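You operate a simulated robot arm through the tools that you are given. There is no shell and no other tool. Be economical: measure what you need, move in short steps, check, and stop when the job is done.

You are at the controls of a simulated two-armed robot. One attempt, no reset.

## Task
Put the small bearing on top of the silver pulley. Put one of the white spark plugs from the top of the teal-legged table on the shelf of the maroon stand of the black bench engine. Put one of the black relays from the top of the teal-legged table on the top of the grey-legged table. Take the green rag and leave it on the red tray. Fetch the black lead reel and stand it on the small steel tray. Fetch the red lead reel and stand it on the top of the teal-legged table. Take the green fuse on the top of the grey-legged table and put it away in the inside of the blue spares tray. Put one of the bolts from the top of the grey-legged table on the base of the maroon stand of the silver engine. Take the yellow tape measure from the top of the grey-legged table and leave it on the base of the maroon stand of the black bench engine. Fetch the orange carton and set it on the clear pane. Open the fourth cabinet drawer from the top, put the coach bolt on the top of the blue-legged table away in the inside from the top of the fourth drawer of the red tool cabinet, then shut the drawer. Open the red framed lid. Any order will do. Set down upright: white spark plug, black lead reel, red lead reel, tape measure, orange carton.

Only the result counts: the job must be done as asked and must still hold three seconds after the hand-in. Knocking over, shifting, dropping, spilling or breaking anything else fails it. A push-on lid holds only when it is set on centred and level and pressed home; a screw cap is set on level and turned clockwise until tight.

## Robot
Two 7-joint arms with two-finger parallel grippers on one trunk, on a base that drives. Base frame: it is fixed to the floor where the robot stands at the start and does not move with it; the origin is under the middle of the robot, x ahead of it, y to its left, z up. Readings come in mm, rad, newtons and seconds.
The left shoulder is at the start at [-82, 119, 851], the right one opposite. With the tool pointing down near the work surface each hand reaches from about 180 to 600 mm from the robot's upright axis, wherever it stands, measured 20 degrees to its own side. Places, roughly: base of the maroon stand of the black bench engine [-1100, 800, 100]; base of the maroon stand of the silver engine [-1100, 2300, 100]; black lead reel (6x8x20 cm) [2400, -100, 800]; black relay [750, -500, 750]; bolt (6x2x2 cm) [300, 1800, 800]; clear pane (21x12x1 cm) [-4200, -1300, 900]; coach bolt (9x3x3 cm) [-4100, -1600, 800]; fourth cabinet drawer [-6600, 4700, 600]; green fuse [250, 1750, 750]; green rag (8x7x4 cm) [2200, -100, 800]; inside of the blue spares tray (33x22 cm) [2240, 2360, 740]; inside of the fourth drawer of the red tool cabine [-6600, 4700, 600]; orange carton [-2750, -1750, 1000]; red framed lid [-4500, -1400, 900]; red lead reel (6x8x20 cm) [2400, 100, 800]; red tray (16x13x3 cm) [500, -300, 800]; shelf of the maroon stand of the black bench engin [-1140, 1360, 700]; silver pulley (7x7x4 cm) [-3000, -1800, 1100]; small bearing [500, 0, 750]; small steel tray (16x10x3 cm) [2200, 300, 700]; tape measure [500, 3000, 750]; top of the grey-legged table [500, 2400, 800]; top of the teal-legged table [700, -500, 800]; white spark plug (3x3x8 cm) [600, 0, 800]. Payload 3.43 kg a hand.
Tool frame (each hand has its own): the origin (TCP) lies between the finger pads and is the grasp point; the fingertips stand 30 mm ahead of it; z points along the fingers, y is the line along which they close. Largest opening 94 mm; finger width 28, thickness 10; the body of the gripper, 50 by 96 mm, starts 55 mm behind the TCP.
Orientation is that of the tool frame in the base frame, as a unit quaternion [x, y, z, w]. With the fingers straight down and closing along the base's y, the tool's x points along the base's -x, its y along +y and its z along -z.

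## Interface
- The arms move only by the tool servo_tool. It takes "left_deltas", "right_deltas" or both (then of equal length, played together; a hand with none holds still); each is a list that holds one entry, the list of rows, each a list of 7 numbers: the shift along the base's x, y, z in m, then the turn, a rotation vector about the base's x, y, z in rad, then the opening in per cent of the stroke, from 0 (shut) to 100 (fully open). In form: [[[tx, ty, tz, ax, ay, az, fingers], ...]]. A call has 1 to 20 rows; each row is the pose to reach, as a shift and turn from the pose commanded when the call began. Each row takes 0.2 s and may step no farther than 50 mm and 0.15 rad from the row before; otherwise, or with a gripper value out of range, the whole call is refused. Where a pose cannot be reached the arm comes as near as it can. A force on the tool above 40 N (or 10 N above the force at the start of the call, whichever is more), or a blocked arm, ends the call early, and 0.2 s more pass. Each finger travels about 153 mm/s and halts on what it meets, pressing with about 21 N; the grip force reading is that of the motor and also rises with nothing between the fingers. The clock runs only during rows and for 0.2 s after the last one: add rows that repeat a pose to give the fingers time. It gives the time, the measured TCP pose, the force on the tool (base axes), the opening and the grip force at its end, in the units of the frame above (readings bear some noise), with the torque about the TCP (base axes, N m) and any sound that the robot's microphone picked up, and new pictures: "pictures" is both (left out), scene, wrist or none (wrist: the cameras of the hands that moved).
- Cameras (640 x 400 px; columns grow to the right, rows downward): "scene" is now at [26.5, -30.1, 1556.9]; the picture's right is [-0.37, -0.93, 0.00], its down [-0.71, 0.29, -0.64] and it looks along [0.59, -0.24, -0.77] (base axes); focal length 279 px, centre (320, 200). "left" rides on the left gripper at [76, -14, -102] in its tool frame; the picture's right is [0.18, 0.98, 0.00], its down [-0.75, 0.14, -0.64] and it looks along [-0.63, 0.12, 0.77] (tool axes); focal length 243 px, centre (320, 200). "right" rides on the right gripper at [76, 14, -102] in its tool frame; the picture's right is [-0.18, 0.98, 0.00], its down [-0.75, -0.14, -0.64] and it looks along [-0.63, -0.12, 0.77] (tool axes); focal length 243 px, centre (320, 200). There is no depth. A picture from a camera that has moved, and an enlarged one, comes with that camera's place and axes in the base frame and with its lens.
- slide_trunk(by): slides the trunk up (or, below 0, down) by that many mm; the arms and the scene camera ride with it, the base frame stays. It gives what a move gives, with no picture.
- roll_base(legs): drives the robot by 1 to 6 legs, each [ahead, left, turn to the left] in mm, mm and rad, along the robot's own axes; the way and the turn of a leg run together, so that a leg with both is an arc; at most 1500 mm and 3.142 rad a leg. The arms and the cameras ride along, it lands a little off, and it stops where it bumps. It gives what a move gives, and a new picture of the scene camera.
- aim_head(pan, tilt): turns the head with the scene camera to pan (to the left, within 2.496 rad either way) and tilt (down, from -0.506 to 1.204), counted from straight ahead of the robot. It gives what a move gives, and a new picture of the scene camera.
- close_up(camera, box): a new picture of the part [left, top, right, bottom] of that camera's present view, enlarged. No time passes.
- hand_in(): hands the job in; it is judged then, once.

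Work in short steps. Places have to be worked out from the pictures, the camera data and where the tool is seen: move nearer, look again, correct. Check each grasp and each placing, and mend what went wrong. You have 577 turns and 360 pictures in all, those below and enlarged ones among them. Open the grippers and draw the arms clear of the work before you hand the job in, unless the task says otherwise; then end with one line.

The tools are called after ">>>" as name(argument=value, ...) on one line, values as JSON. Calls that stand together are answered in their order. servo_tool: Moves the arms, as the interface text tells. Its arguments: {"type":"object","properties":{"left_deltas":{"type":"array"},"right_deltas":{"type":"array"},"pictures":{"type":"string","enum":["both","scene","wrist","none"]}},"required":[]} The other tools are called the same way: slide_trunk (by) slides the trunk up or down; roll_base (legs) drives the base; aim_head (pan, tilt) turns the head that bears the scene camera; close_up (camera, box) takes an enlarged picture of a part of a camera's view; hand_in () hands the job in.

At the start:

```text
time_s: 0.0
left_eef_pos: [295.7, 24.2, 1123.3]
left_orientation: [0.0, 1.0, -0.001, 0.0]
left_force: [0.4, 0.2, 0.2]
left_wrist_torque: [0.02, 0.0, 0.0]
left_gripper_width: 93.8
left_grasp_force: 0.1
right_eef_pos: [292.1, -215.8, 1052.0]
right_orientation: [0.0, 1.0, 0.0, -0.001]
right_force: [-0.4, -0.2, -0.3]
right_wrist_torque: [-0.01, -0.02, 0.01]
right_gripper_width: 93.9
right_grasp_force: 0.0
trunk travel left (down, up): [-275.0, 60.0]
robot x, y, heading: [1.3, -0.0, -0.002]
head pan, tilt: [-0.384, 0.874]
```

scene: 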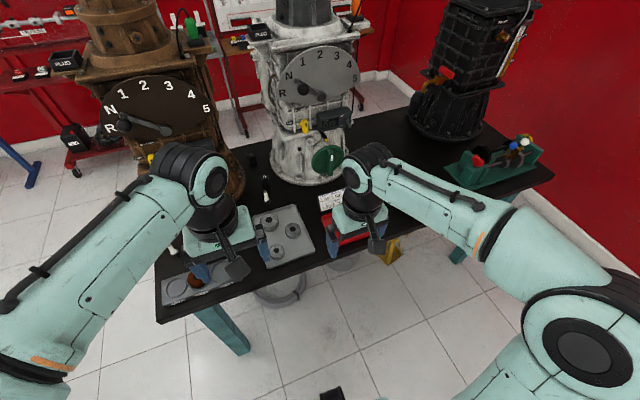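
right: 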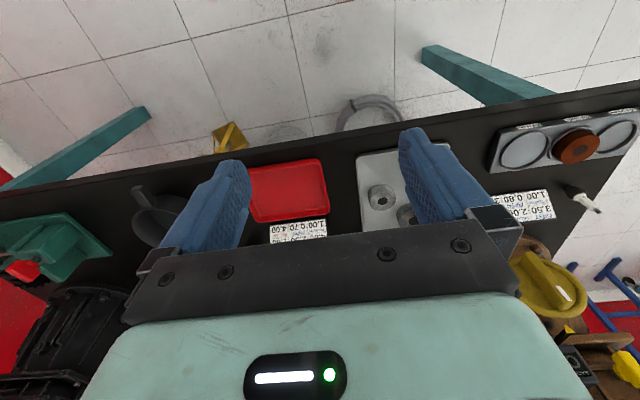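
left: 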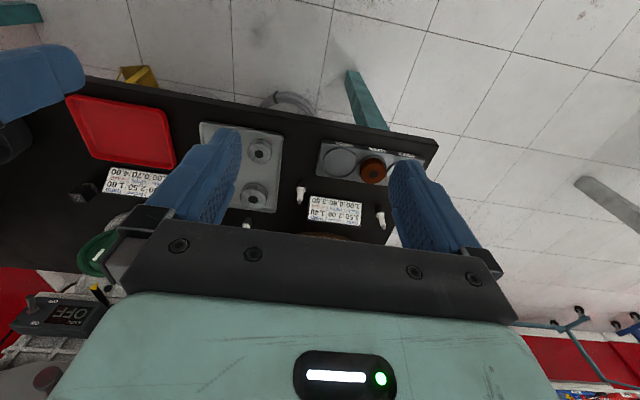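

I start by enlarging the scene view over the table to identify the items.

>>> close_up(camera="scene", box=[140, 130, 400, 330])

>>> close_up(camera="left", box=[60, 60, 460, 300])

>>> close_up(camera="right", box=[340, 60, 640, 260])

```text
2.00 times, centred on (270, 230) of scene
camera zoom: at [26.5, -30.1, 1556.9], right [-0.37, -0.93, 0.0], down [-0.71, 0.29, -0.64], along [0.59, -0.24, -0.77], focal length 557 px, centre (420, 140)
```

zoom: 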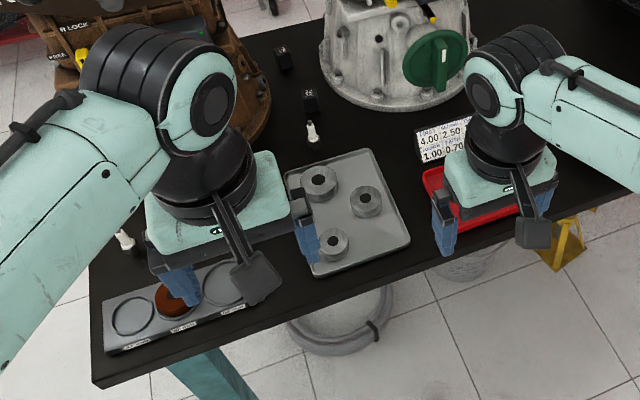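

```text
1.60 times, centred on (260, 180) of left
camera zoom: at [219.5, 8.2, 1224.6], right [-0.18, 0.98, 0.0], down [0.75, 0.14, 0.64], along [0.63, 0.12, -0.77], focal length 388 px, centre (416, 232)
```

zoom: 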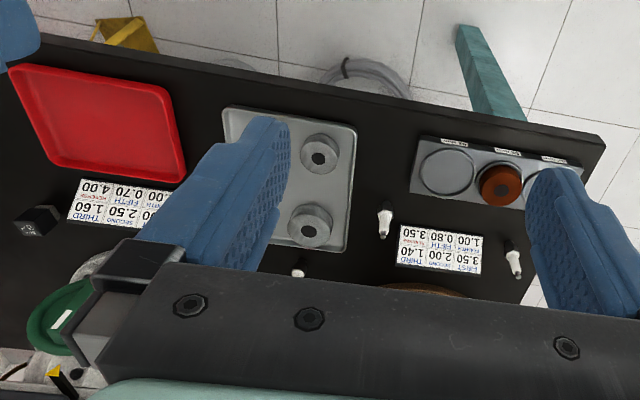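

```text
2.00 times, centred on (490, 160) of right
camera zoom: at [216.2, -201.7, 1155.1], right [0.18, 0.98, 0.0], down [0.75, -0.14, 0.64], along [0.63, -0.12, -0.77], focal length 485 px, centre (-20, 280)
```

zoom: 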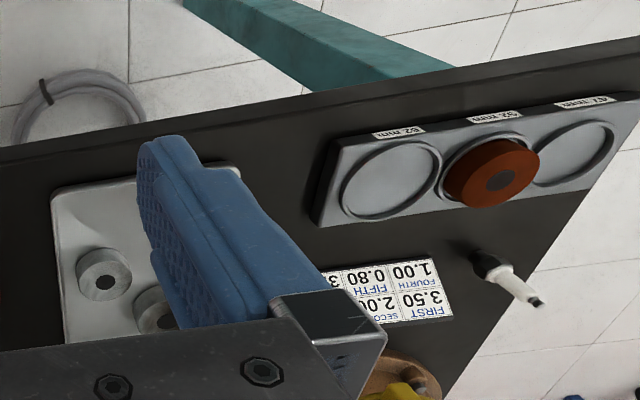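

The grey tray holds three bearings of different sizes. Now I look round to learn the layout before driving.

>>> aim_head(pan=0.5, tilt=0.35)

>>> aim_head(pan=1.5, tilt=0.35)

>>> aim_head(pan=2.49, tilt=0.3)

>>> aim_head(pan=-2.49, tilt=0.3)

>>> aim_head(pan=-0.4, tilt=0.3)

```text
time_s: 1.2
left_eef_pos: [295.9, 22.7, 1122.9]
left_orientation: [0.0, 1.0, -0.001, 0.0]
left_force: [0.4, 0.0, -0.8]
left_wrist_torque: [-0.01, 0.01, 0.01]
left_gripper_width: 93.9
left_grasp_force: 0.0
right_eef_pos: [292.3, -215.8, 1052.3]
right_orientation: [0.001, 1.0, 0.0, 0.001]
right_force: [0.0, 0.3, -0.6]
right_wrist_torque: [0.04, 0.02, 0.02]
right_gripper_width: 94.0
right_grasp_force: 0.1
trunk travel left (down, up): [-275.0, 60.0]
robot x, y, heading: [0.6, -2.6, 0.001]
head pan, tilt: [0.499, 0.351]
camera scene: at [37.0, 43.2, 1602.4], right [0.48, -0.88, 0.0], down [-0.3, -0.16, -0.94], along [0.82, 0.45, -0.34], focal length 279 px, centre (320, 200)
```

scene: 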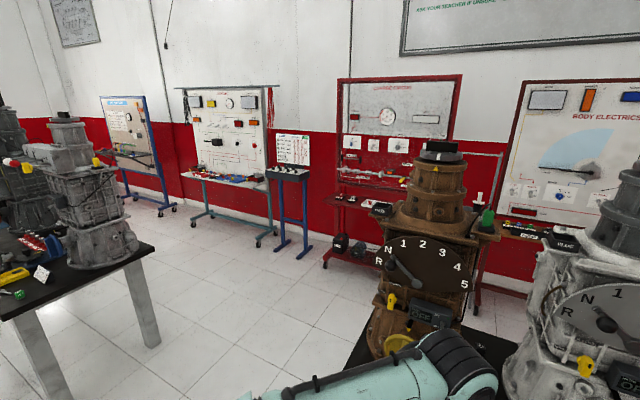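

```text
time_s: 2.5
left_eef_pos: [296.4, 23.5, 1123.8]
left_orientation: [-0.001, 1.0, 0.0, 0.0]
left_force: [0.2, -0.1, 0.1]
left_wrist_torque: [0.01, 0.01, -0.02]
left_gripper_width: 94.0
left_grasp_force: 0.0
right_eef_pos: [292.5, -216.7, 1052.1]
right_orientation: [0.0, 1.0, 0.0, 0.0]
right_force: [0.1, 0.7, -0.1]
right_wrist_torque: [-0.01, -0.03, -0.01]
right_gripper_width: 93.7
right_grasp_force: 0.0
trunk travel left (down, up): [-275.0, 60.0]
robot x, y, heading: [0.0, 0.8, -0.001]
head pan, tilt: [1.499, 0.351]
camera scene: at [-38.0, 91.6, 1602.4], right [1.0, -0.07, 0.0], down [-0.02, -0.34, -0.94], along [0.07, 0.94, -0.34], focal length 279 px, centre (320, 200)
```

scene: 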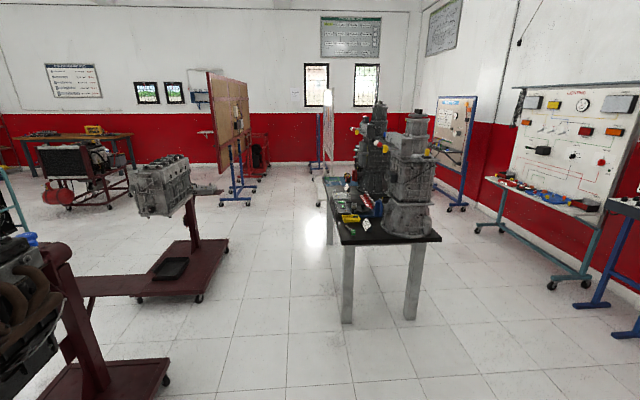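

```text
time_s: 3.7
left_eef_pos: [296.7, 23.8, 1123.3]
left_orientation: [0.0, 1.0, 0.0, 0.0]
left_force: [0.2, -1.0, 0.0]
left_wrist_torque: [-0.03, -0.04, -0.01]
left_gripper_width: 94.2
left_grasp_force: 0.0
right_eef_pos: [291.7, -216.1, 1050.8]
right_orientation: [0.0, 1.0, -0.001, 0.0]
right_force: [0.0, -0.6, 0.6]
right_wrist_torque: [-0.02, 0.0, -0.02]
right_gripper_width: 94.0
right_grasp_force: 0.1
trunk travel left (down, up): [-275.0, 60.0]
robot x, y, heading: [2.9, 0.3, -0.001]
head pan, tilt: [2.491, 0.3]
camera scene: at [-119.0, 55.4, 1607.1], right [0.61, 0.8, 0.0], down [0.24, -0.18, -0.96], along [-0.76, 0.58, -0.3], focal length 279 px, centre (320, 200)
```

scene: 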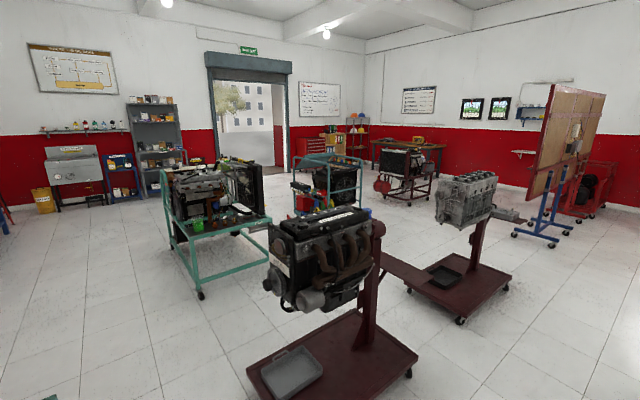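

```text
time_s: 7.6
left_eef_pos: [296.4, 23.5, 1124.3]
left_orientation: [0.0, 1.0, 0.001, -0.001]
left_force: [0.6, -0.3, -0.3]
left_wrist_torque: [0.01, 0.0, -0.03]
left_gripper_width: 93.9
left_grasp_force: 0.1
right_eef_pos: [292.9, -216.0, 1052.7]
right_orientation: [0.0, 1.0, 0.0, 0.0]
right_force: [-0.1, 0.1, -0.5]
right_wrist_torque: [0.02, -0.02, 0.03]
right_gripper_width: 94.0
right_grasp_force: 0.2
trunk travel left (down, up): [-275.0, 60.0]
robot x, y, heading: [0.2, -1.6, -0.001]
head pan, tilt: [-2.491, 0.3]
camera scene: at [-119.1, -57.9, 1607.1], right [-0.61, 0.8, 0.0], down [0.24, 0.18, -0.96], along [-0.76, -0.58, -0.3], focal length 279 px, centre (320, 200)
```

scene: 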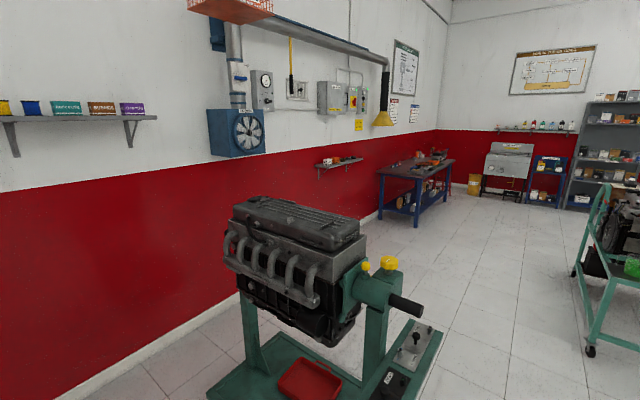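

```text
time_s: 9.6
left_eef_pos: [295.8, 23.2, 1123.6]
left_orientation: [0.001, 1.0, 0.0, 0.0]
left_force: [0.2, -0.4, -0.8]
left_wrist_torque: [0.02, 0.02, -0.05]
left_gripper_width: 94.1
left_grasp_force: 0.1
right_eef_pos: [291.7, -216.3, 1052.2]
right_orientation: [0.001, 1.0, 0.0, -0.001]
right_force: [-0.7, -0.3, -0.3]
right_wrist_torque: [-0.02, 0.0, 0.0]
right_gripper_width: 94.0
right_grasp_force: 0.0
trunk travel left (down, up): [-275.0, 60.0]
robot x, y, heading: [1.0, 1.6, -0.005]
head pan, tilt: [-0.4, 0.3]
camera scene: at [41.2, -37.7, 1607.1], right [-0.39, -0.92, 0.0], down [-0.27, 0.12, -0.96], along [0.88, -0.37, -0.3], focal length 279 px, centre (320, 200)
```

scene: 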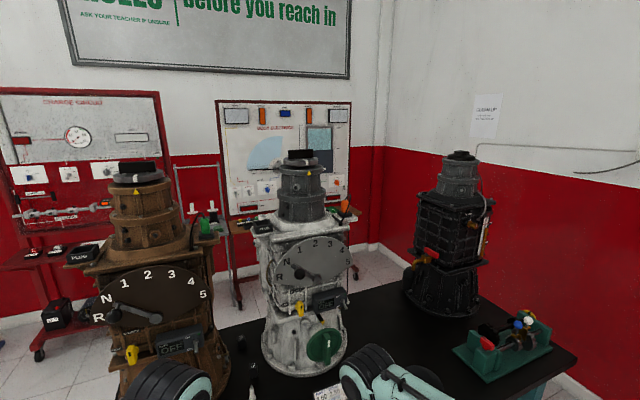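

Layout is clear: target trolleys stand beyond the teal table. I back off, go left round the table's end and look at the trolleys.

>>> roll_base(legs=[[-250, 0, 0], [0, 1000, 0], [1500, 0, 0]])

>>> aim_head(pan=-0.9, tilt=0.55)

```text
time_s: 27.1
left_eef_pos: [1527.1, 1033.8, 1125.3]
left_orientation: [-0.009, 1.0, 0.0, 0.0]
left_force: [-1.2, 0.8, -1.5]
left_wrist_torque: [-0.02, 0.0, 0.01]
left_gripper_width: 93.7
left_grasp_force: 0.0
right_eef_pos: [1527.4, 794.2, 1051.3]
right_orientation: [-0.009, 1.0, 0.0, 0.0]
right_force: [-0.2, -0.2, 0.5]
right_wrist_torque: [0.0, 0.0, -0.04]
right_gripper_width: 93.9
right_grasp_force: 0.1
trunk travel left (down, up): [-275.0, 60.0]
robot x, y, heading: [1234.4, 1005.7, 0.017]
head pan, tilt: [-0.4, 0.3]
camera scene: at [1273.7, 969.1, 1607.1], right [-0.37, -0.93, 0.0], down [-0.27, 0.11, -0.96], along [0.89, -0.36, -0.3], focal length 279 px, centre (320, 200)
```

scene: 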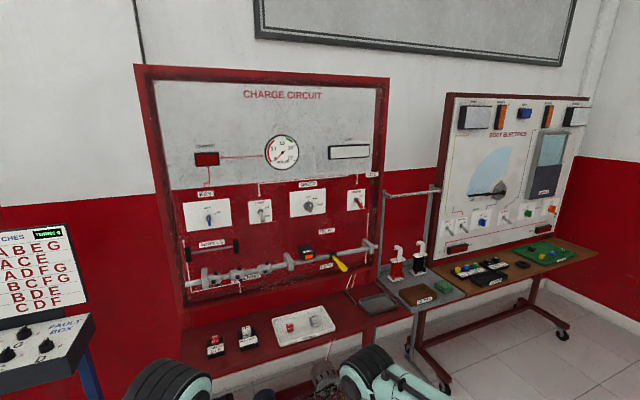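

```text
time_s: 28.0
left_eef_pos: [1527.9, 1034.1, 1123.8]
left_orientation: [-0.009, 1.0, 0.0, 0.0]
left_force: [0.6, -0.1, 0.2]
left_wrist_torque: [0.04, 0.01, -0.02]
left_gripper_width: 93.8
left_grasp_force: 0.0
right_eef_pos: [1527.1, 794.6, 1052.0]
right_orientation: [-0.008, 1.0, 0.0, 0.0]
right_force: [-1.2, 0.2, 0.4]
right_wrist_torque: [0.0, -0.01, -0.02]
right_gripper_width: 94.1
right_grasp_force: 0.1
trunk travel left (down, up): [-275.0, 60.0]
robot x, y, heading: [1230.1, 1004.1, 0.012]
head pan, tilt: [-0.901, 0.55]
camera scene: at [1244.0, 934.6, 1584.2], right [-0.77, -0.63, 0.0], down [-0.33, 0.4, -0.85], along [0.54, -0.66, -0.52], focal length 279 px, centre (320, 200)
```

scene: 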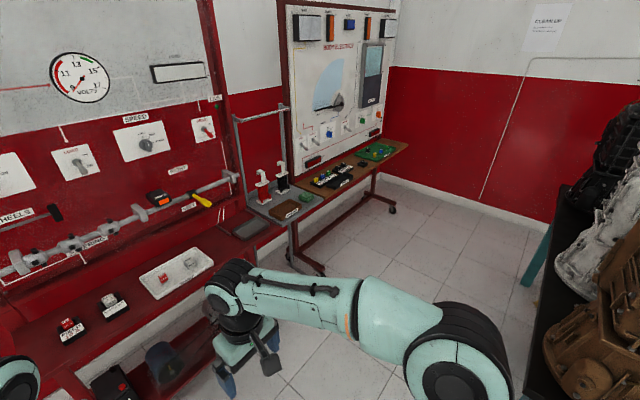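

Reels on the narrow rack, rag at the right trolley's left end, steel tray at the red trolley's right end. I move across in front of them and look closer.

>>> roll_base(legs=[[320, 0, 0], [0, -880, 0]])

>>> aim_head(pan=0, tilt=0.75)

```text
time_s: 37.9
left_eef_pos: [1876.7, 164.7, 1124.6]
left_orientation: [-0.015, 1.0, 0.0, -0.001]
left_force: [0.0, -0.2, 0.2]
left_wrist_torque: [-0.03, 0.02, 0.01]
left_gripper_width: 94.1
left_grasp_force: 0.0
right_eef_pos: [1880.6, -74.0, 1052.2]
right_orientation: [-0.016, 1.0, 0.0, 0.0]
right_force: [0.3, 0.4, 0.0]
right_wrist_torque: [-0.01, 0.0, 0.01]
right_gripper_width: 94.4
right_grasp_force: 0.1
trunk travel left (down, up): [-275.0, 60.0]
robot x, y, heading: [1583.8, 136.6, 0.03]
head pan, tilt: [-0.901, 0.55]
camera scene: at [1594.3, 61.0, 1584.2], right [-0.76, -0.65, 0.0], down [-0.34, 0.4, -0.85], along [0.55, -0.65, -0.52], focal length 279 px, centre (320, 200)
```

scene: 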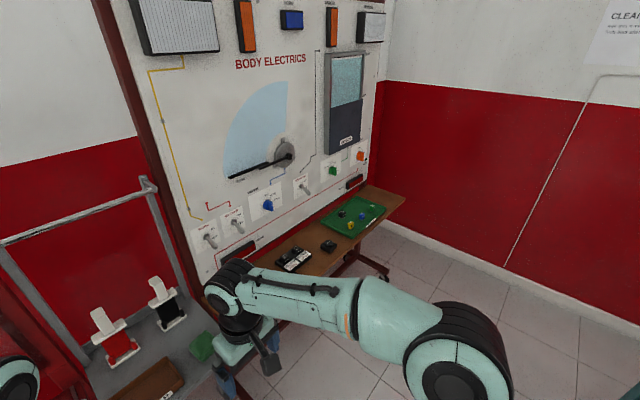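

```text
time_s: 39.0
left_eef_pos: [1877.2, 165.3, 1123.8]
left_orientation: [-0.015, 1.0, 0.0, 0.0]
left_force: [-0.3, 0.9, -0.5]
left_wrist_torque: [0.0, 0.04, -0.05]
left_gripper_width: 93.9
left_grasp_force: 0.1
right_eef_pos: [1879.2, -74.5, 1052.3]
right_orientation: [-0.017, 1.0, -0.001, -0.001]
right_force: [0.0, -0.2, 0.3]
right_wrist_torque: [-0.01, 0.0, 0.0]
right_gripper_width: 94.0
right_grasp_force: 0.0
trunk travel left (down, up): [-275.0, 60.0]
robot x, y, heading: [1580.6, 133.1, 0.033]
head pan, tilt: [0.0, 0.75]
camera scene: at [1619.1, 132.2, 1566.8], right [0.03, -1.0, 0.0], down [-0.68, -0.02, -0.73], along [0.73, 0.02, -0.68], focal length 279 px, centre (320, 200)
```

scene: 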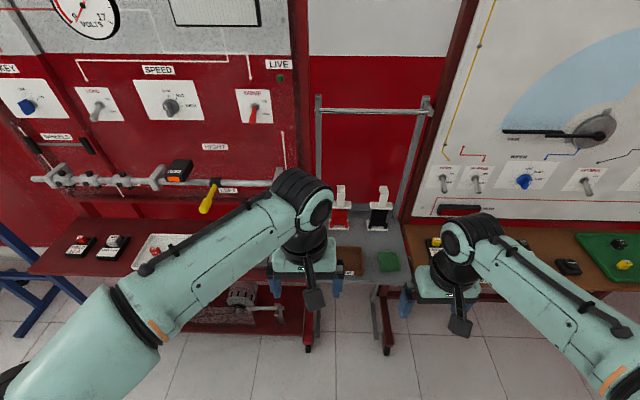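

Rag near (2190,-90), reels near (2350,-80) and (2350,70). I enlarge that part.

>>> close_up(camera="scene", box=[320, 160, 440, 290])

>>> close_up(camera="right", box=[0, 0, 640, 400])

>>> close_up(camera="left", box=[0, 0, 640, 400])

```text
3.08 times, centred on (380, 225) of scene
camera zoom: at [1619.1, 132.2, 1566.8], right [0.03, -1.0, 0.0], down [-0.68, -0.02, -0.73], along [0.73, 0.02, -0.68], focal length 857 px, centre (135, 123)
```

zoom: 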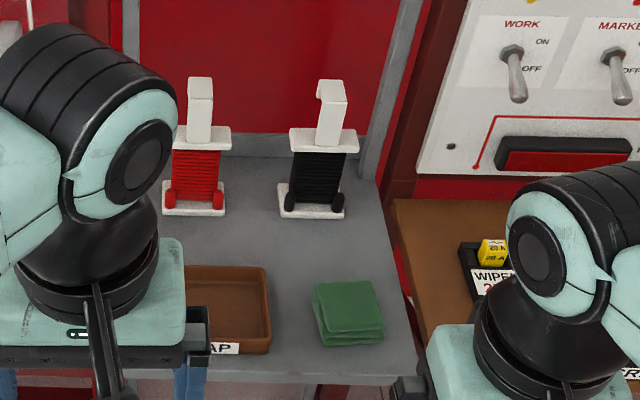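

```text
1.00 times, centred on (320, 200) of right (not enlarged: the box is as wide or as high as the picture)
camera zoom: at [1803.7, -62.3, 1155.1], right [0.15, 0.99, 0.0], down [0.76, -0.12, 0.64], along [0.63, -0.1, -0.77], focal length 243 px, centre (320, 200)
```

zoom: 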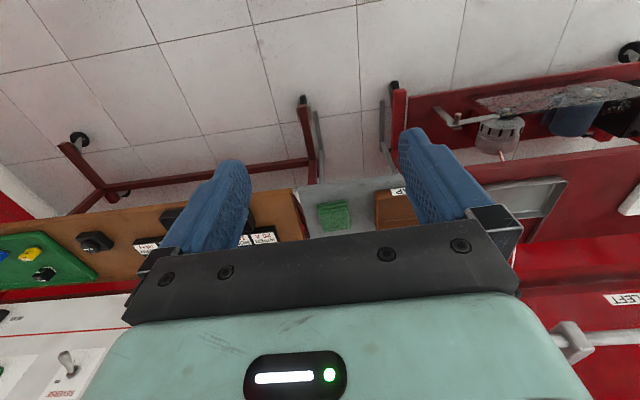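

```text
1.00 times, centred on (320, 200) of left (not enlarged: the box is as wide or as high as the picture)
camera zoom: at [1800.1, 147.6, 1224.6], right [-0.22, 0.98, 0.0], down [0.75, 0.17, 0.64], along [0.63, 0.14, -0.77], focal length 243 px, centre (320, 200)
```

zoom: 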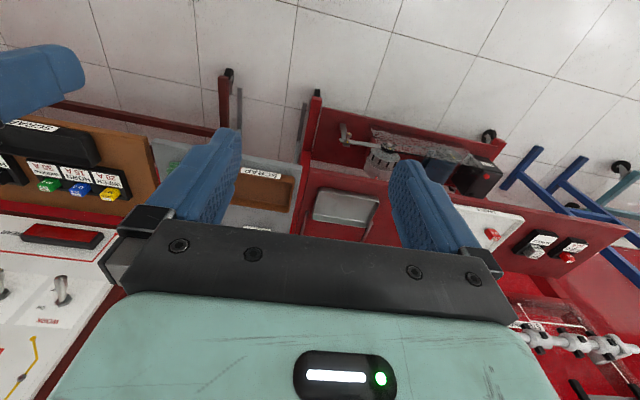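

I drive in closer so the reels are within reach of the right hand.

>>> roll_base(legs=[[250, -30, -0.03]])

>>> close_up(camera="right", box=[0, 0, 640, 400])

```text
time_s: 40.9
left_eef_pos: [2124.5, 132.9, 1124.8]
left_orientation: [-0.004, 1.0, 0.001, 0.0]
left_force: [1.3, -0.1, -0.4]
left_wrist_torque: [0.01, 0.0, -0.01]
left_gripper_width: 94.1
left_grasp_force: 0.1
right_eef_pos: [2121.4, -106.7, 1052.8]
right_orientation: [-0.005, 1.0, 0.0, 0.001]
right_force: [0.5, 0.1, 0.3]
right_wrist_torque: [-0.03, 0.01, -0.03]
right_gripper_width: 94.0
right_grasp_force: 0.1
trunk travel left (down, up): [-275.0, 60.0]
robot x, y, heading: [1826.7, 107.8, 0.008]
head pan, tilt: [0.0, 0.75]
camera scene: at [1866.1, 106.3, 1566.7], right [0.01, -1.0, 0.0], down [-0.68, -0.01, -0.73], along [0.73, 0.01, -0.68], focal length 279 px, centre (320, 200)
```

scene: 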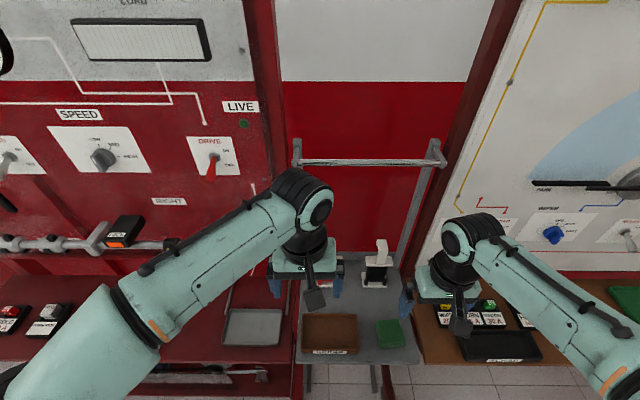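

```text
1.00 times, centred on (320, 200) of right (not enlarged: the box is as wide or as high as the picture)
camera zoom: at [2045.7, -92.6, 1155.0], right [0.18, 0.98, 0.0], down [0.75, -0.14, 0.64], along [0.63, -0.11, -0.77], focal length 243 px, centre (320, 200)
```

zoom: 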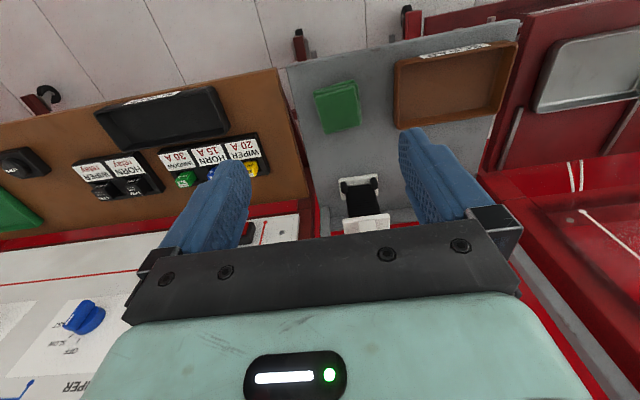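

Black reel stands at about (2365,-62), shelf z ≈ 725. I bring the right hand toward it above handle height and look.

>>> servo_tool(right_deltas=[[[0.05, 0.01, 0, 0, 0, 0, 100], [0.1, 0.02, 0, 0, 0, 0, 100], [0.15, 0.03, 0, 0, 0, 0, 100], [0.17, 0.04, 0, 0, 0, 0, 100], [0.17, 0.04, 0, 0, 0, 0, 100]]])

```text
refused: row 1 steps farther than a row can; nothing moved
```

Steps must stay under 50 mm; I resend with shorter rows.

>>> servo_tool(right_deltas=[[[0.045, 0.01, 0, 0, 0, 0, 100], [0.09, 0.02, 0, 0, 0, 0, 100], [0.135, 0.03, 0, 0, 0, 0, 100], [0.17, 0.04, 0, 0, 0, 0, 100], [0.17, 0.04, 0, 0, 0, 0, 100]]])

```text
time_s: 42.1
left_eef_pos: [2122.8, 132.6, 1122.8]
left_orientation: [-0.003, 1.0, 0.0, 0.0]
left_force: [-0.8, 0.0, -0.2]
left_wrist_torque: [0.01, 0.01, -0.02]
left_gripper_width: 94.0
left_grasp_force: 0.1
right_eef_pos: [2290.3, -67.2, 1051.9]
right_orientation: [-0.004, 1.0, 0.0, 0.0]
right_force: [0.6, -0.5, -1.0]
right_wrist_torque: [0.01, 0.02, -0.01]
right_gripper_width: 94.0
right_grasp_force: 0.0
trunk travel left (down, up): [-275.0, 60.0]
robot x, y, heading: [1824.8, 107.5, 0.006]
head pan, tilt: [0.0, 0.75]
camera scene: at [1864.9, 106.0, 1566.8], right [0.01, -1.0, 0.0], down [-0.68, -0.01, -0.73], along [0.73, 0.01, -0.68], focal length 279 px, centre (320, 200)
camera right: at [2214.4, -54.2, 1155.9], right [0.18, 0.98, 0.0], down [0.75, -0.13, 0.64], along [0.63, -0.11, -0.77], focal length 243 px, centre (320, 200)
```

scene: 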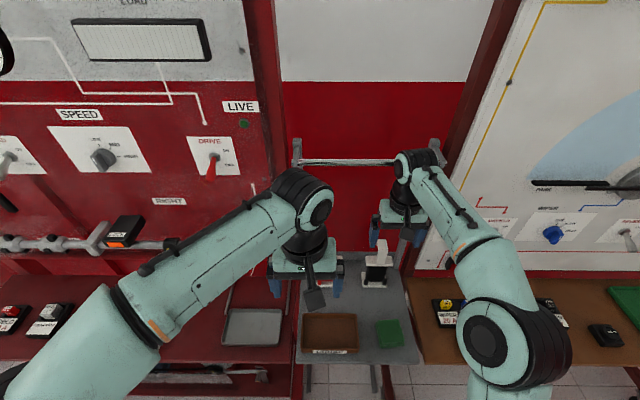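
right: 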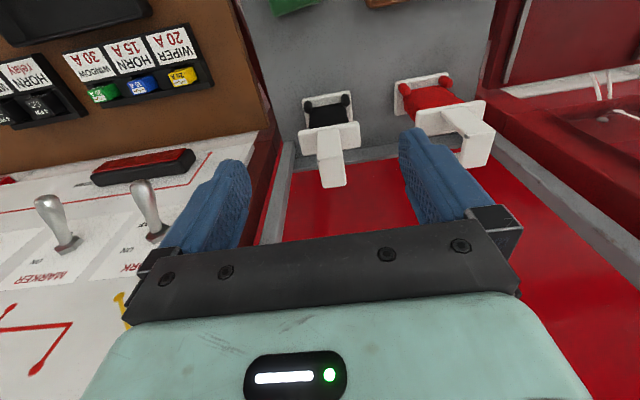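

Reel handle at about (2372,-66), top near z 925. I move over it and descend in two parts.

>>> servo_tool(right_deltas=[[[0.04, 0.0, 0, 0, 0, 0, 100], [0.08, 0.001, 0, 0, 0, 0, 100], [0.08, 0.001, -0.045, 0, 0, 0, 100], [0.08, 0.001, -0.09, 0, 0, 0, 100], [0.08, 0.001, -0.09, 0, 0, 0, 100]]])

```text
time_s: 43.5
left_eef_pos: [2085.2, 133.9, 1128.9]
left_orientation: [-0.001, 1.0, 0.0, 0.014]
left_force: [0.2, 0.6, 0.0]
left_wrist_torque: [0.0, -0.01, 0.0]
left_gripper_width: 94.2
left_grasp_force: 0.1
right_eef_pos: [2338.7, -62.4, 1024.0]
right_orientation: [-0.001, 0.998, 0.009, 0.066]
right_force: [0.9, 0.1, -0.4]
right_wrist_torque: [0.0, 0.03, -0.03]
right_gripper_width: 93.7
right_grasp_force: 0.1
right hand out of reach, approached as far as the arm can: row 2, 3
trunk travel left (down, up): [-275.0, 60.0]
robot x, y, heading: [1825.0, 107.6, 0.003]
head pan, tilt: [0.0, 0.75]
stopped in row 5 (right hand): the arm was blocked; the commanded pose is now the measured one
camera scene: at [1813.7, 110.4, 1565.0], right [0.0, -1.0, 0.0], down [-0.66, 0.0, -0.75], along [0.75, 0.0, -0.66], focal length 279 px, centre (320, 200)
camera right: at [2249.9, -49.7, 1116.5], right [0.18, 0.98, 0.04], down [0.66, -0.15, 0.73], along [0.73, -0.1, -0.68], focal length 243 px, centre (320, 200)
```

scene: 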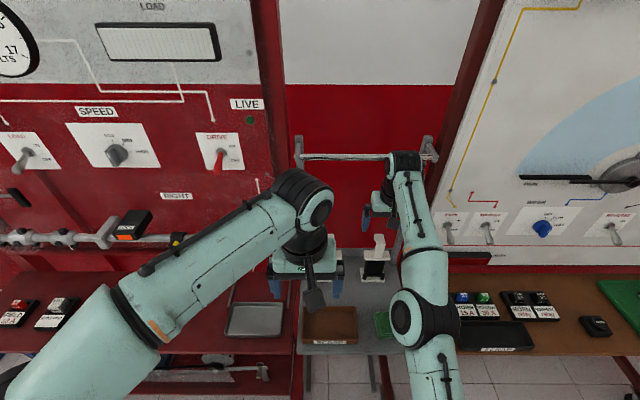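
right: 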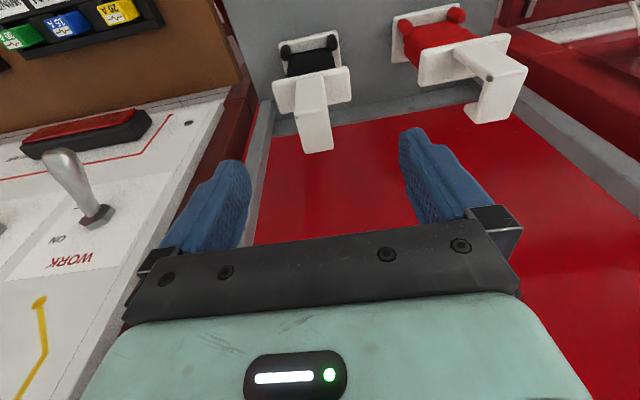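

The wrist meets the rack's handle bar and reach ran out. I retreat, and will come in with a forward-tilted tool instead.

>>> servo_tool(right_deltas=[[[-0.045, 0, 0.0, 0, 0, 0, 100], [-0.09, 0, 0.0, 0, 0, 0, 100], [-0.13, 0, 0.0, 0, 0, 0, 100], [-0.13, 0, 0.0, 0, 0, 0, 100]]], pictures="scene")

```text
time_s: 44.7
left_eef_pos: [2094.6, 131.4, 1131.4]
left_orientation: [0.0, 1.0, 0.0, 0.011]
left_force: [0.7, -0.5, 0.2]
left_wrist_torque: [-0.02, 0.02, 0.0]
left_gripper_width: 94.0
left_grasp_force: 0.1
right_eef_pos: [2323.5, -67.4, 1043.0]
right_orientation: [0.0, 0.999, 0.005, 0.031]
right_force: [0.2, -0.2, -0.6]
right_wrist_torque: [-0.01, -0.01, -0.02]
right_gripper_width: 93.9
right_grasp_force: 0.0
right hand out of reach, approached as far as the arm can: row 1, 2, 3, 4
trunk travel left (down, up): [-275.0, 60.0]
robot x, y, heading: [1821.8, 107.2, 0.001]
head pan, tilt: [0.0, 0.75]
stopped in row 4 (right hand): the arm was blocked; the commanded pose is now the measured one
camera scene: at [1826.4, 106.1, 1568.6], right [0.0, -1.0, 0.0], down [-0.67, 0.0, -0.75], along [0.75, 0.0, -0.67], focal length 279 px, centre (320, 200)
```

scene: 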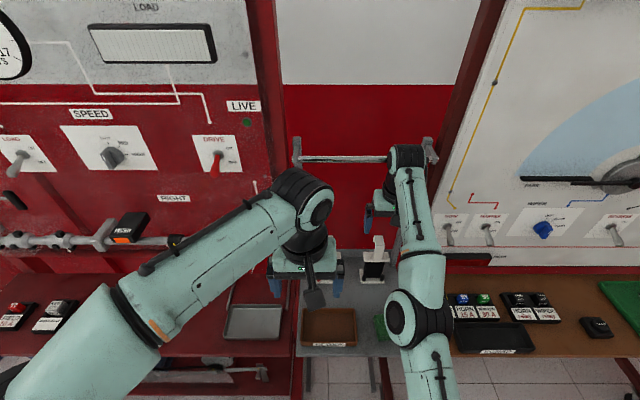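

The arm sits stretched against the bar; I roll the base back to free it.

>>> roll_base(legs=[[-200, 0, 0]])

```text
time_s: 46.3
left_eef_pos: [1922.5, 130.9, 1124.1]
left_orientation: [-0.001, 1.0, 0.0, -0.001]
left_force: [-0.8, -0.4, -0.3]
left_wrist_torque: [-0.02, -0.04, -0.04]
left_gripper_width: 93.9
left_grasp_force: 0.1
right_eef_pos: [2153.6, -68.9, 1028.7]
right_orientation: [0.0, 1.0, 0.005, 0.025]
right_force: [0.7, -0.6, 0.4]
right_wrist_torque: [-0.01, 0.01, 0.03]
right_gripper_width: 94.1
right_grasp_force: 0.1
trunk travel left (down, up): [-275.0, 60.0]
robot x, y, heading: [1624.8, 108.5, 0.003]
head pan, tilt: [0.0, 0.75]
camera scene: at [1665.0, 105.0, 1566.8], right [0.0, -1.0, 0.0], down [-0.68, 0.0, -0.73], along [0.73, 0.0, -0.68], focal length 279 px, centre (320, 200)
```

scene: 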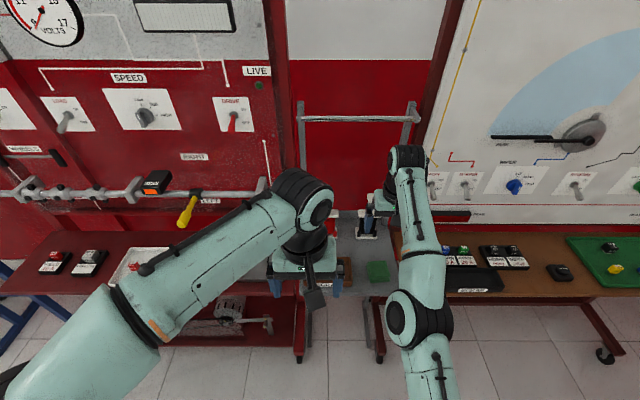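

Freed. I pull the right hand back and tilt its fingers forward by about 0.8 rad.

>>> servo_tool(right_deltas=[[[-0.04, 0, 0.0, 0, 0, 0, 100], [-0.08, 0, 0.0, 0, 0, 0, 100], [-0.12, 0, 0.0, 0, 0, 0, 100], [-0.15, 0, 0.0, 0, 0, 0, 100], [-0.15, 0, 0, 0, -0.14, 0, 100], [-0.15, 0, 0, 0, -0.28, 0, 100], [-0.15, 0, 0, 0, -0.42, 0, 100], [-0.15, 0, 0, 0, -0.56, 0, 100], [-0.15, 0, 0, 0, -0.7, 0, 100], [-0.15, 0, 0, 0, -0.75, 0, 100]]], pictures="both")

```text
time_s: 48.5
left_eef_pos: [1924.0, 129.9, 1122.4]
left_orientation: [-0.002, 1.0, 0.0, 0.0]
left_force: [-0.2, 0.8, 0.0]
left_wrist_torque: [-0.02, 0.0, 0.04]
left_gripper_width: 93.9
left_grasp_force: 0.1
right_eef_pos: [2243.8, -79.7, 1182.4]
right_orientation: [-0.002, 0.922, 0.004, 0.388]
right_force: [0.2, 0.1, -0.2]
right_wrist_torque: [0.0, 0.02, 0.01]
right_gripper_width: 94.1
right_grasp_force: 0.0
right hand out of reach, approached as far as the arm can: row 1, 2, 3, 4, 5, 6, 7, 8, 9, 10
trunk travel left (down, up): [-275.0, 60.0]
robot x, y, heading: [1622.2, 103.8, 0.003]
head pan, tilt: [0.0, 0.75]
camera scene: at [1665.9, 105.5, 1566.8], right [0.0, -1.0, 0.0], down [-0.68, 0.0, -0.73], along [0.73, 0.0, -0.68], focal length 279 px, centre (320, 200)
camera right: at [2116.8, -66.0, 1200.2], right [0.12, 0.98, 0.14], down [0.07, -0.15, 0.99], along [0.99, -0.11, -0.08], focal length 243 px, centre (320, 200)
```

scene: 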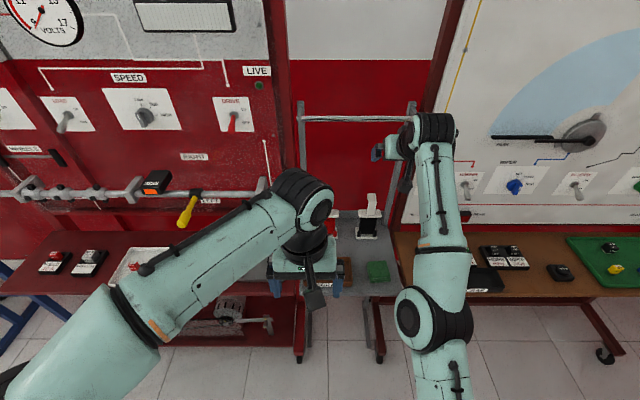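
right: 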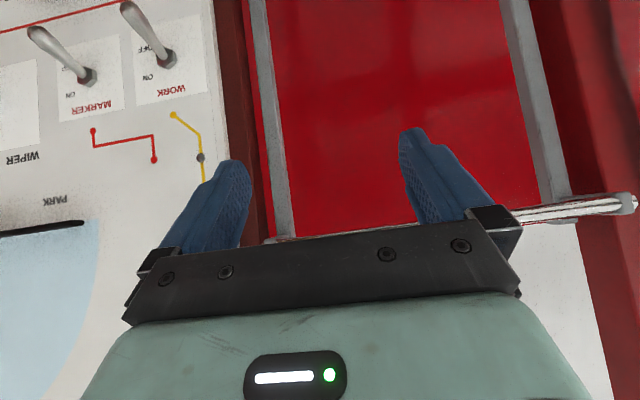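

The arm seems caught at the straight-elbow singularity. I undo the tilt and ask for a sideways, lower pose to bend it out.

>>> servo_tool(right_deltas=[[[0, -0.04, 0.0, 0, 0.14, 0, 100], [0, -0.08, 0.0, 0, 0.28, 0, 100], [0, -0.12, 0.0, 0, 0.42, 0, 100], [0, -0.16, 0, 0, 0.56, 0, 100], [0, -0.2, 0, 0, 0.7, 0, 100], [0, -0.2, 0, 0, 0.75, 0, 100], [-0.03, -0.2, 0, 0, 0.75, 0, 100], [-0.06, -0.2, 0, 0, 0.75, 0, 100]]], pictures="scene")

```text
time_s: 50.3
left_eef_pos: [1924.0, 129.1, 1123.6]
left_orientation: [-0.002, 1.0, 0.001, 0.0]
left_force: [0.2, -0.4, -0.5]
left_wrist_torque: [0.01, 0.01, 0.01]
left_gripper_width: 93.9
left_grasp_force: 0.1
right_eef_pos: [2085.8, -224.4, 1119.6]
right_orientation: [0.0, 1.0, 0.004, 0.025]
right_force: [0.1, -0.3, 0.1]
right_wrist_torque: [0.04, -0.01, 0.02]
right_gripper_width: 93.8
right_grasp_force: 0.0
right hand out of reach, approached as far as the arm can: row 1, 2, 3, 4, 5, 6, 7, 8
trunk travel left (down, up): [-275.0, 60.0]
robot x, y, heading: [1626.3, 105.6, 0.006]
head pan, tilt: [0.0, 0.75]
camera scene: at [1665.8, 103.4, 1566.8], right [0.0, -1.0, 0.0], down [-0.68, 0.0, -0.73], along [0.73, 0.0, -0.68], focal length 279 px, centre (320, 200)
```

scene: 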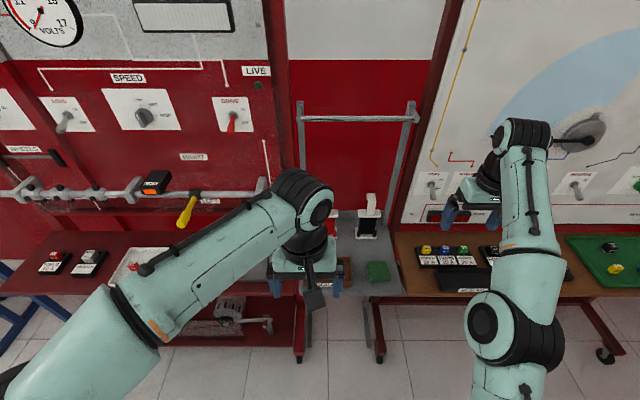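

It follows sideways. I continue lower and further right to re-bend the elbow.

>>> servo_tool(right_deltas=[[[0.03, -0.035, 0.0, 0, 0, 0, 100], [0.05, -0.07, -0.02, 0, 0, 0, 100], [0.05, -0.11, -0.04, 0, 0, 0, 100], [0.05, -0.15, -0.06, 0, 0, 0, 100], [0.05, -0.17, -0.08, 0, 0, 0, 100], [0.05, -0.17, -0.08, 0, 0, 0, 100]]], pictures="scene")

```text
time_s: 51.7
left_eef_pos: [1924.2, 131.0, 1123.8]
left_orientation: [-0.002, 1.0, 0.0, 0.0]
left_force: [0.7, -0.1, 0.4]
left_wrist_torque: [-0.01, 0.02, 0.01]
left_gripper_width: 93.9
left_grasp_force: 0.0
right_eef_pos: [2079.1, -364.6, 1016.5]
right_orientation: [0.0, 1.0, 0.005, 0.026]
right_force: [-0.2, -0.4, -0.1]
right_wrist_torque: [-0.05, 0.03, 0.02]
right_gripper_width: 93.9
right_grasp_force: 0.1
right hand out of reach, approached as far as the arm can: row 1, 2, 3, 4, 5, 6
trunk travel left (down, up): [-275.0, 60.0]
robot x, y, heading: [1628.7, 106.1, 0.002]
head pan, tilt: [0.0, 0.75]
camera scene: at [1666.4, 105.4, 1566.8], right [0.0, -1.0, 0.0], down [-0.68, 0.0, -0.73], along [0.73, 0.0, -0.68], focal length 279 px, centre (320, 200)
```

scene: 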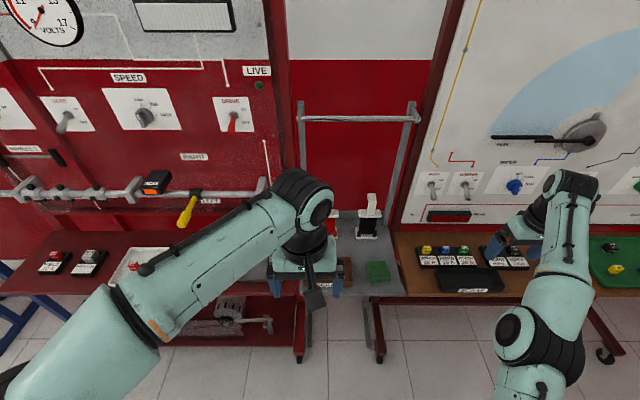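

I look down at the arm's posture to understand what limits it.

>>> aim_head(pan=-0.5, tilt=1.1)

```text
time_s: 52.6
left_eef_pos: [1924.5, 130.9, 1122.8]
left_orientation: [-0.001, 1.0, -0.001, 0.0]
left_force: [0.5, 0.6, 0.6]
left_wrist_torque: [-0.01, -0.01, -0.02]
left_gripper_width: 93.9
left_grasp_force: 0.1
right_eef_pos: [2080.6, -362.9, 1016.6]
right_orientation: [-0.001, 1.0, 0.004, 0.025]
right_force: [0.3, -0.7, 0.0]
right_wrist_torque: [0.0, -0.02, -0.01]
right_gripper_width: 94.1
right_grasp_force: 0.1
trunk travel left (down, up): [-275.0, 60.0]
robot x, y, heading: [1627.9, 103.2, 0.0]
head pan, tilt: [-0.499, 1.1]
camera scene: at [1638.6, 74.7, 1541.1], right [-0.47, -0.88, 0.0], down [-0.78, 0.42, -0.45], along [0.4, -0.22, -0.89], focal length 279 px, centre (320, 200)
```

scene: 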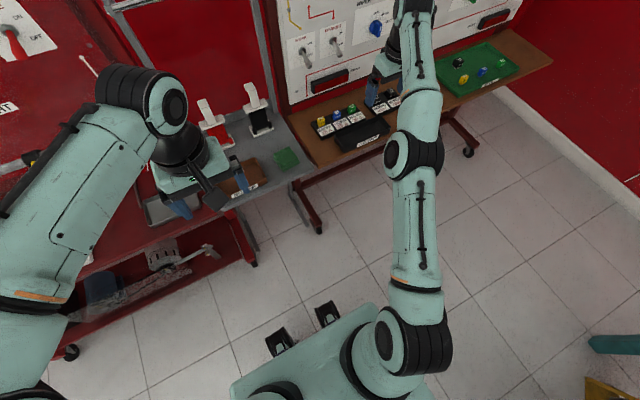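

The elbow is dead straight. The forearm must swing left to bend it, so I command a move toward +y while pulling in.

>>> servo_tool(right_deltas=[[[0.0, 0.045, 0.0, 0, 0, 0, 100], [0.0, 0.09, 0.0, 0, 0, 0, 100], [0.0, 0.135, 0.0, 0, 0, 0, 100], [-0.02, 0.175, 0.02, 0, 0, 0, 100], [-0.04, 0.215, 0.04, 0, 0, 0, 100], [-0.06, 0.255, 0.06, 0, 0, 0, 100], [-0.06, 0.295, 0.08, 0, 0, 0, 100]]], pictures="scene")

```text
time_s: 54.2
left_eef_pos: [1923.6, 131.6, 1123.7]
left_orientation: [-0.002, 1.0, 0.0, 0.0]
left_force: [-0.7, 0.0, -0.3]
left_wrist_torque: [0.01, 0.03, -0.02]
left_gripper_width: 93.6
left_grasp_force: 0.1
right_eef_pos: [2020.9, -66.5, 1095.8]
right_orientation: [-0.001, 1.0, 0.005, 0.024]
right_force: [0.2, -0.9, 0.3]
right_wrist_torque: [-0.02, -0.01, 0.02]
right_gripper_width: 94.1
right_grasp_force: 0.1
trunk travel left (down, up): [-275.0, 60.0]
robot x, y, heading: [1629.4, 103.8, 0.002]
head pan, tilt: [-0.499, 1.1]
camera scene: at [1639.0, 75.6, 1541.1], right [-0.48, -0.88, 0.0], down [-0.78, 0.42, -0.45], along [0.4, -0.22, -0.89], focal length 279 px, centre (320, 200)
```

scene: 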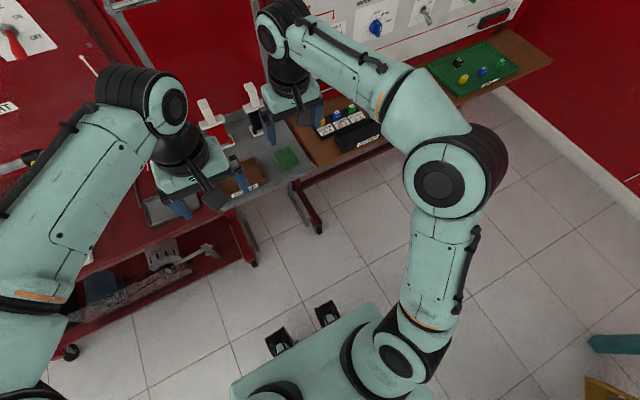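

Freed, with the elbow bent properly. Now I tilt the right tool forward in place.

>>> servo_tool(right_deltas=[[[0, 0, 0, 0, -0.14, 0, 100], [0, 0, 0, 0, -0.28, 0, 100], [0, 0, 0, 0, -0.42, 0, 100], [0, 0, -0.02, 0, -0.56, 0, 100], [0, 0, -0.04, 0, -0.7, 0, 100], [0, 0, -0.05, 0, -0.8, 0, 100]]], pictures="wrist")

>>> aim_head(pan=0, tilt=0.75)

```text
time_s: 55.6
left_eef_pos: [1923.3, 130.2, 1122.6]
left_orientation: [-0.002, 1.0, 0.0, 0.0]
left_force: [1.0, 0.1, 0.5]
left_wrist_torque: [0.0, -0.01, -0.03]
left_gripper_width: 94.1
left_grasp_force: 0.2
right_eef_pos: [2019.7, -65.3, 1046.6]
right_orientation: [-0.002, 0.911, 0.005, 0.412]
right_force: [0.4, 0.4, 1.1]
right_wrist_torque: [-0.02, 0.03, -0.01]
right_gripper_width: 93.8
right_grasp_force: 0.1
trunk travel left (down, up): [-275.0, 60.0]
robot x, y, heading: [1627.7, 106.3, 0.0]
head pan, tilt: [-0.499, 1.1]
camera right: at [1892.4, -51.8, 1058.4], right [0.11, 0.98, 0.15], down [0.02, -0.15, 0.99], along [0.99, -0.11, -0.03], focal length 243 px, centre (320, 200)
```

right: 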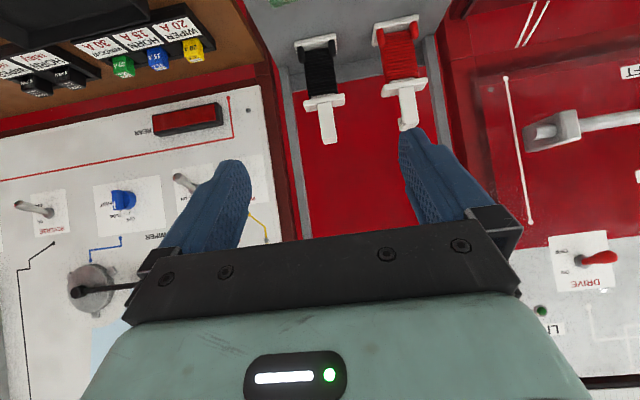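

```text
time_s: 56.5
left_eef_pos: [1924.1, 130.9, 1123.4]
left_orientation: [-0.001, 1.0, 0.0, 0.0]
left_force: [0.4, 0.0, 0.2]
left_wrist_torque: [0.0, 0.01, -0.02]
left_gripper_width: 94.0
left_grasp_force: 0.0
right_eef_pos: [2020.6, -66.1, 1047.9]
right_orientation: [-0.003, 0.911, 0.005, 0.413]
right_force: [-1.0, 0.1, -0.1]
right_wrist_torque: [-0.03, -0.02, 0.01]
right_gripper_width: 93.9
right_grasp_force: 0.1
trunk travel left (down, up): [-275.0, 60.0]
robot x, y, heading: [1625.4, 105.6, 0.007]
head pan, tilt: [0.0, 0.75]
camera scene: at [1665.8, 104.9, 1566.7], right [0.0, -1.0, 0.0], down [-0.68, 0.0, -0.73], along [0.73, 0.0, -0.68], focal length 279 px, centre (320, 200)
```

scene: 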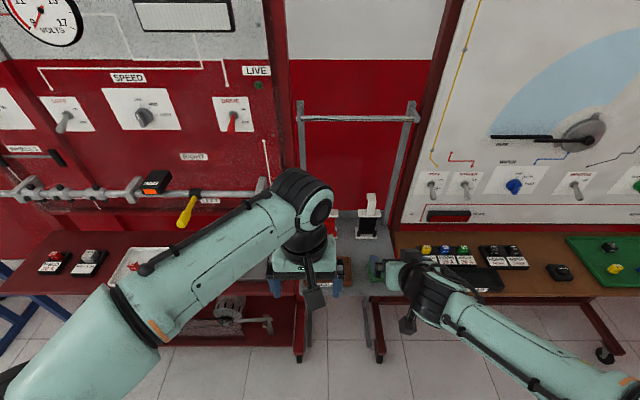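

Clear now. I drive in 200 mm with the tool tilted.

>>> roll_base(legs=[[195, 0, 0]])

>>> servo_tool(right_deltas=[[[0.025, 0, -0.04, 0, 0, 0, 100], [0.04, 0, -0.06, 0, 0, 0, 100], [0.04, 0, -0.06, 0, 0, 0, 100]]], pictures="wrist")

```text
time_s: 58.1
left_eef_pos: [2118.5, 131.3, 1122.9]
left_orientation: [-0.001, 1.0, 0.0, -0.001]
left_force: [0.2, -1.0, -0.1]
left_wrist_torque: [0.0, 0.0, -0.03]
left_gripper_width: 94.0
left_grasp_force: 0.0
right_eef_pos: [2213.4, -65.2, 1047.2]
right_orientation: [-0.001, 0.911, 0.003, 0.413]
right_force: [0.2, 1.5, -0.3]
right_wrist_torque: [0.02, 0.0, 0.03]
right_gripper_width: 93.9
right_grasp_force: 0.1
trunk travel left (down, up): [-275.0, 60.0]
robot x, y, heading: [1824.5, 106.9, 0.003]
head pan, tilt: [0.0, 0.75]
camera scene: at [1860.1, 105.5, 1566.7], right [0.0, -1.0, 0.0], down [-0.68, 0.0, -0.73], along [0.73, 0.0, -0.68], focal length 279 px, centre (320, 200)
```

scene: 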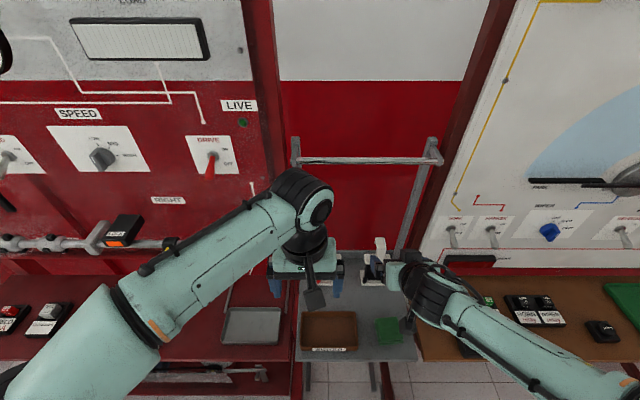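

```text
time_s: 58.9
left_eef_pos: [2116.8, 131.4, 1123.5]
left_orientation: [-0.001, 1.0, 0.001, 0.0]
left_force: [0.4, -0.3, 0.3]
left_wrist_torque: [-0.03, 0.02, 0.0]
left_gripper_width: 94.1
left_grasp_force: 0.1
right_eef_pos: [2254.2, -67.6, 988.0]
right_orientation: [-0.001, 0.911, 0.004, 0.411]
right_force: [0.4, 0.1, 0.0]
right_wrist_torque: [-0.02, 0.03, 0.01]
right_gripper_width: 94.0
right_grasp_force: 0.0
trunk travel left (down, up): [-275.0, 60.0]
robot x, y, heading: [1821.8, 104.6, 0.001]
head pan, tilt: [0.0, 0.75]
camera right: at [2126.8, -52.8, 999.4], right [0.12, 0.98, 0.14], down [0.01, -0.15, 0.99], along [0.99, -0.11, -0.03], focal length 243 px, centre (320, 200)
```

right: 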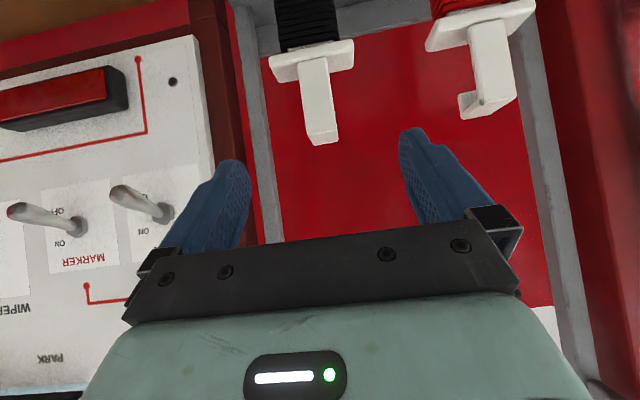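

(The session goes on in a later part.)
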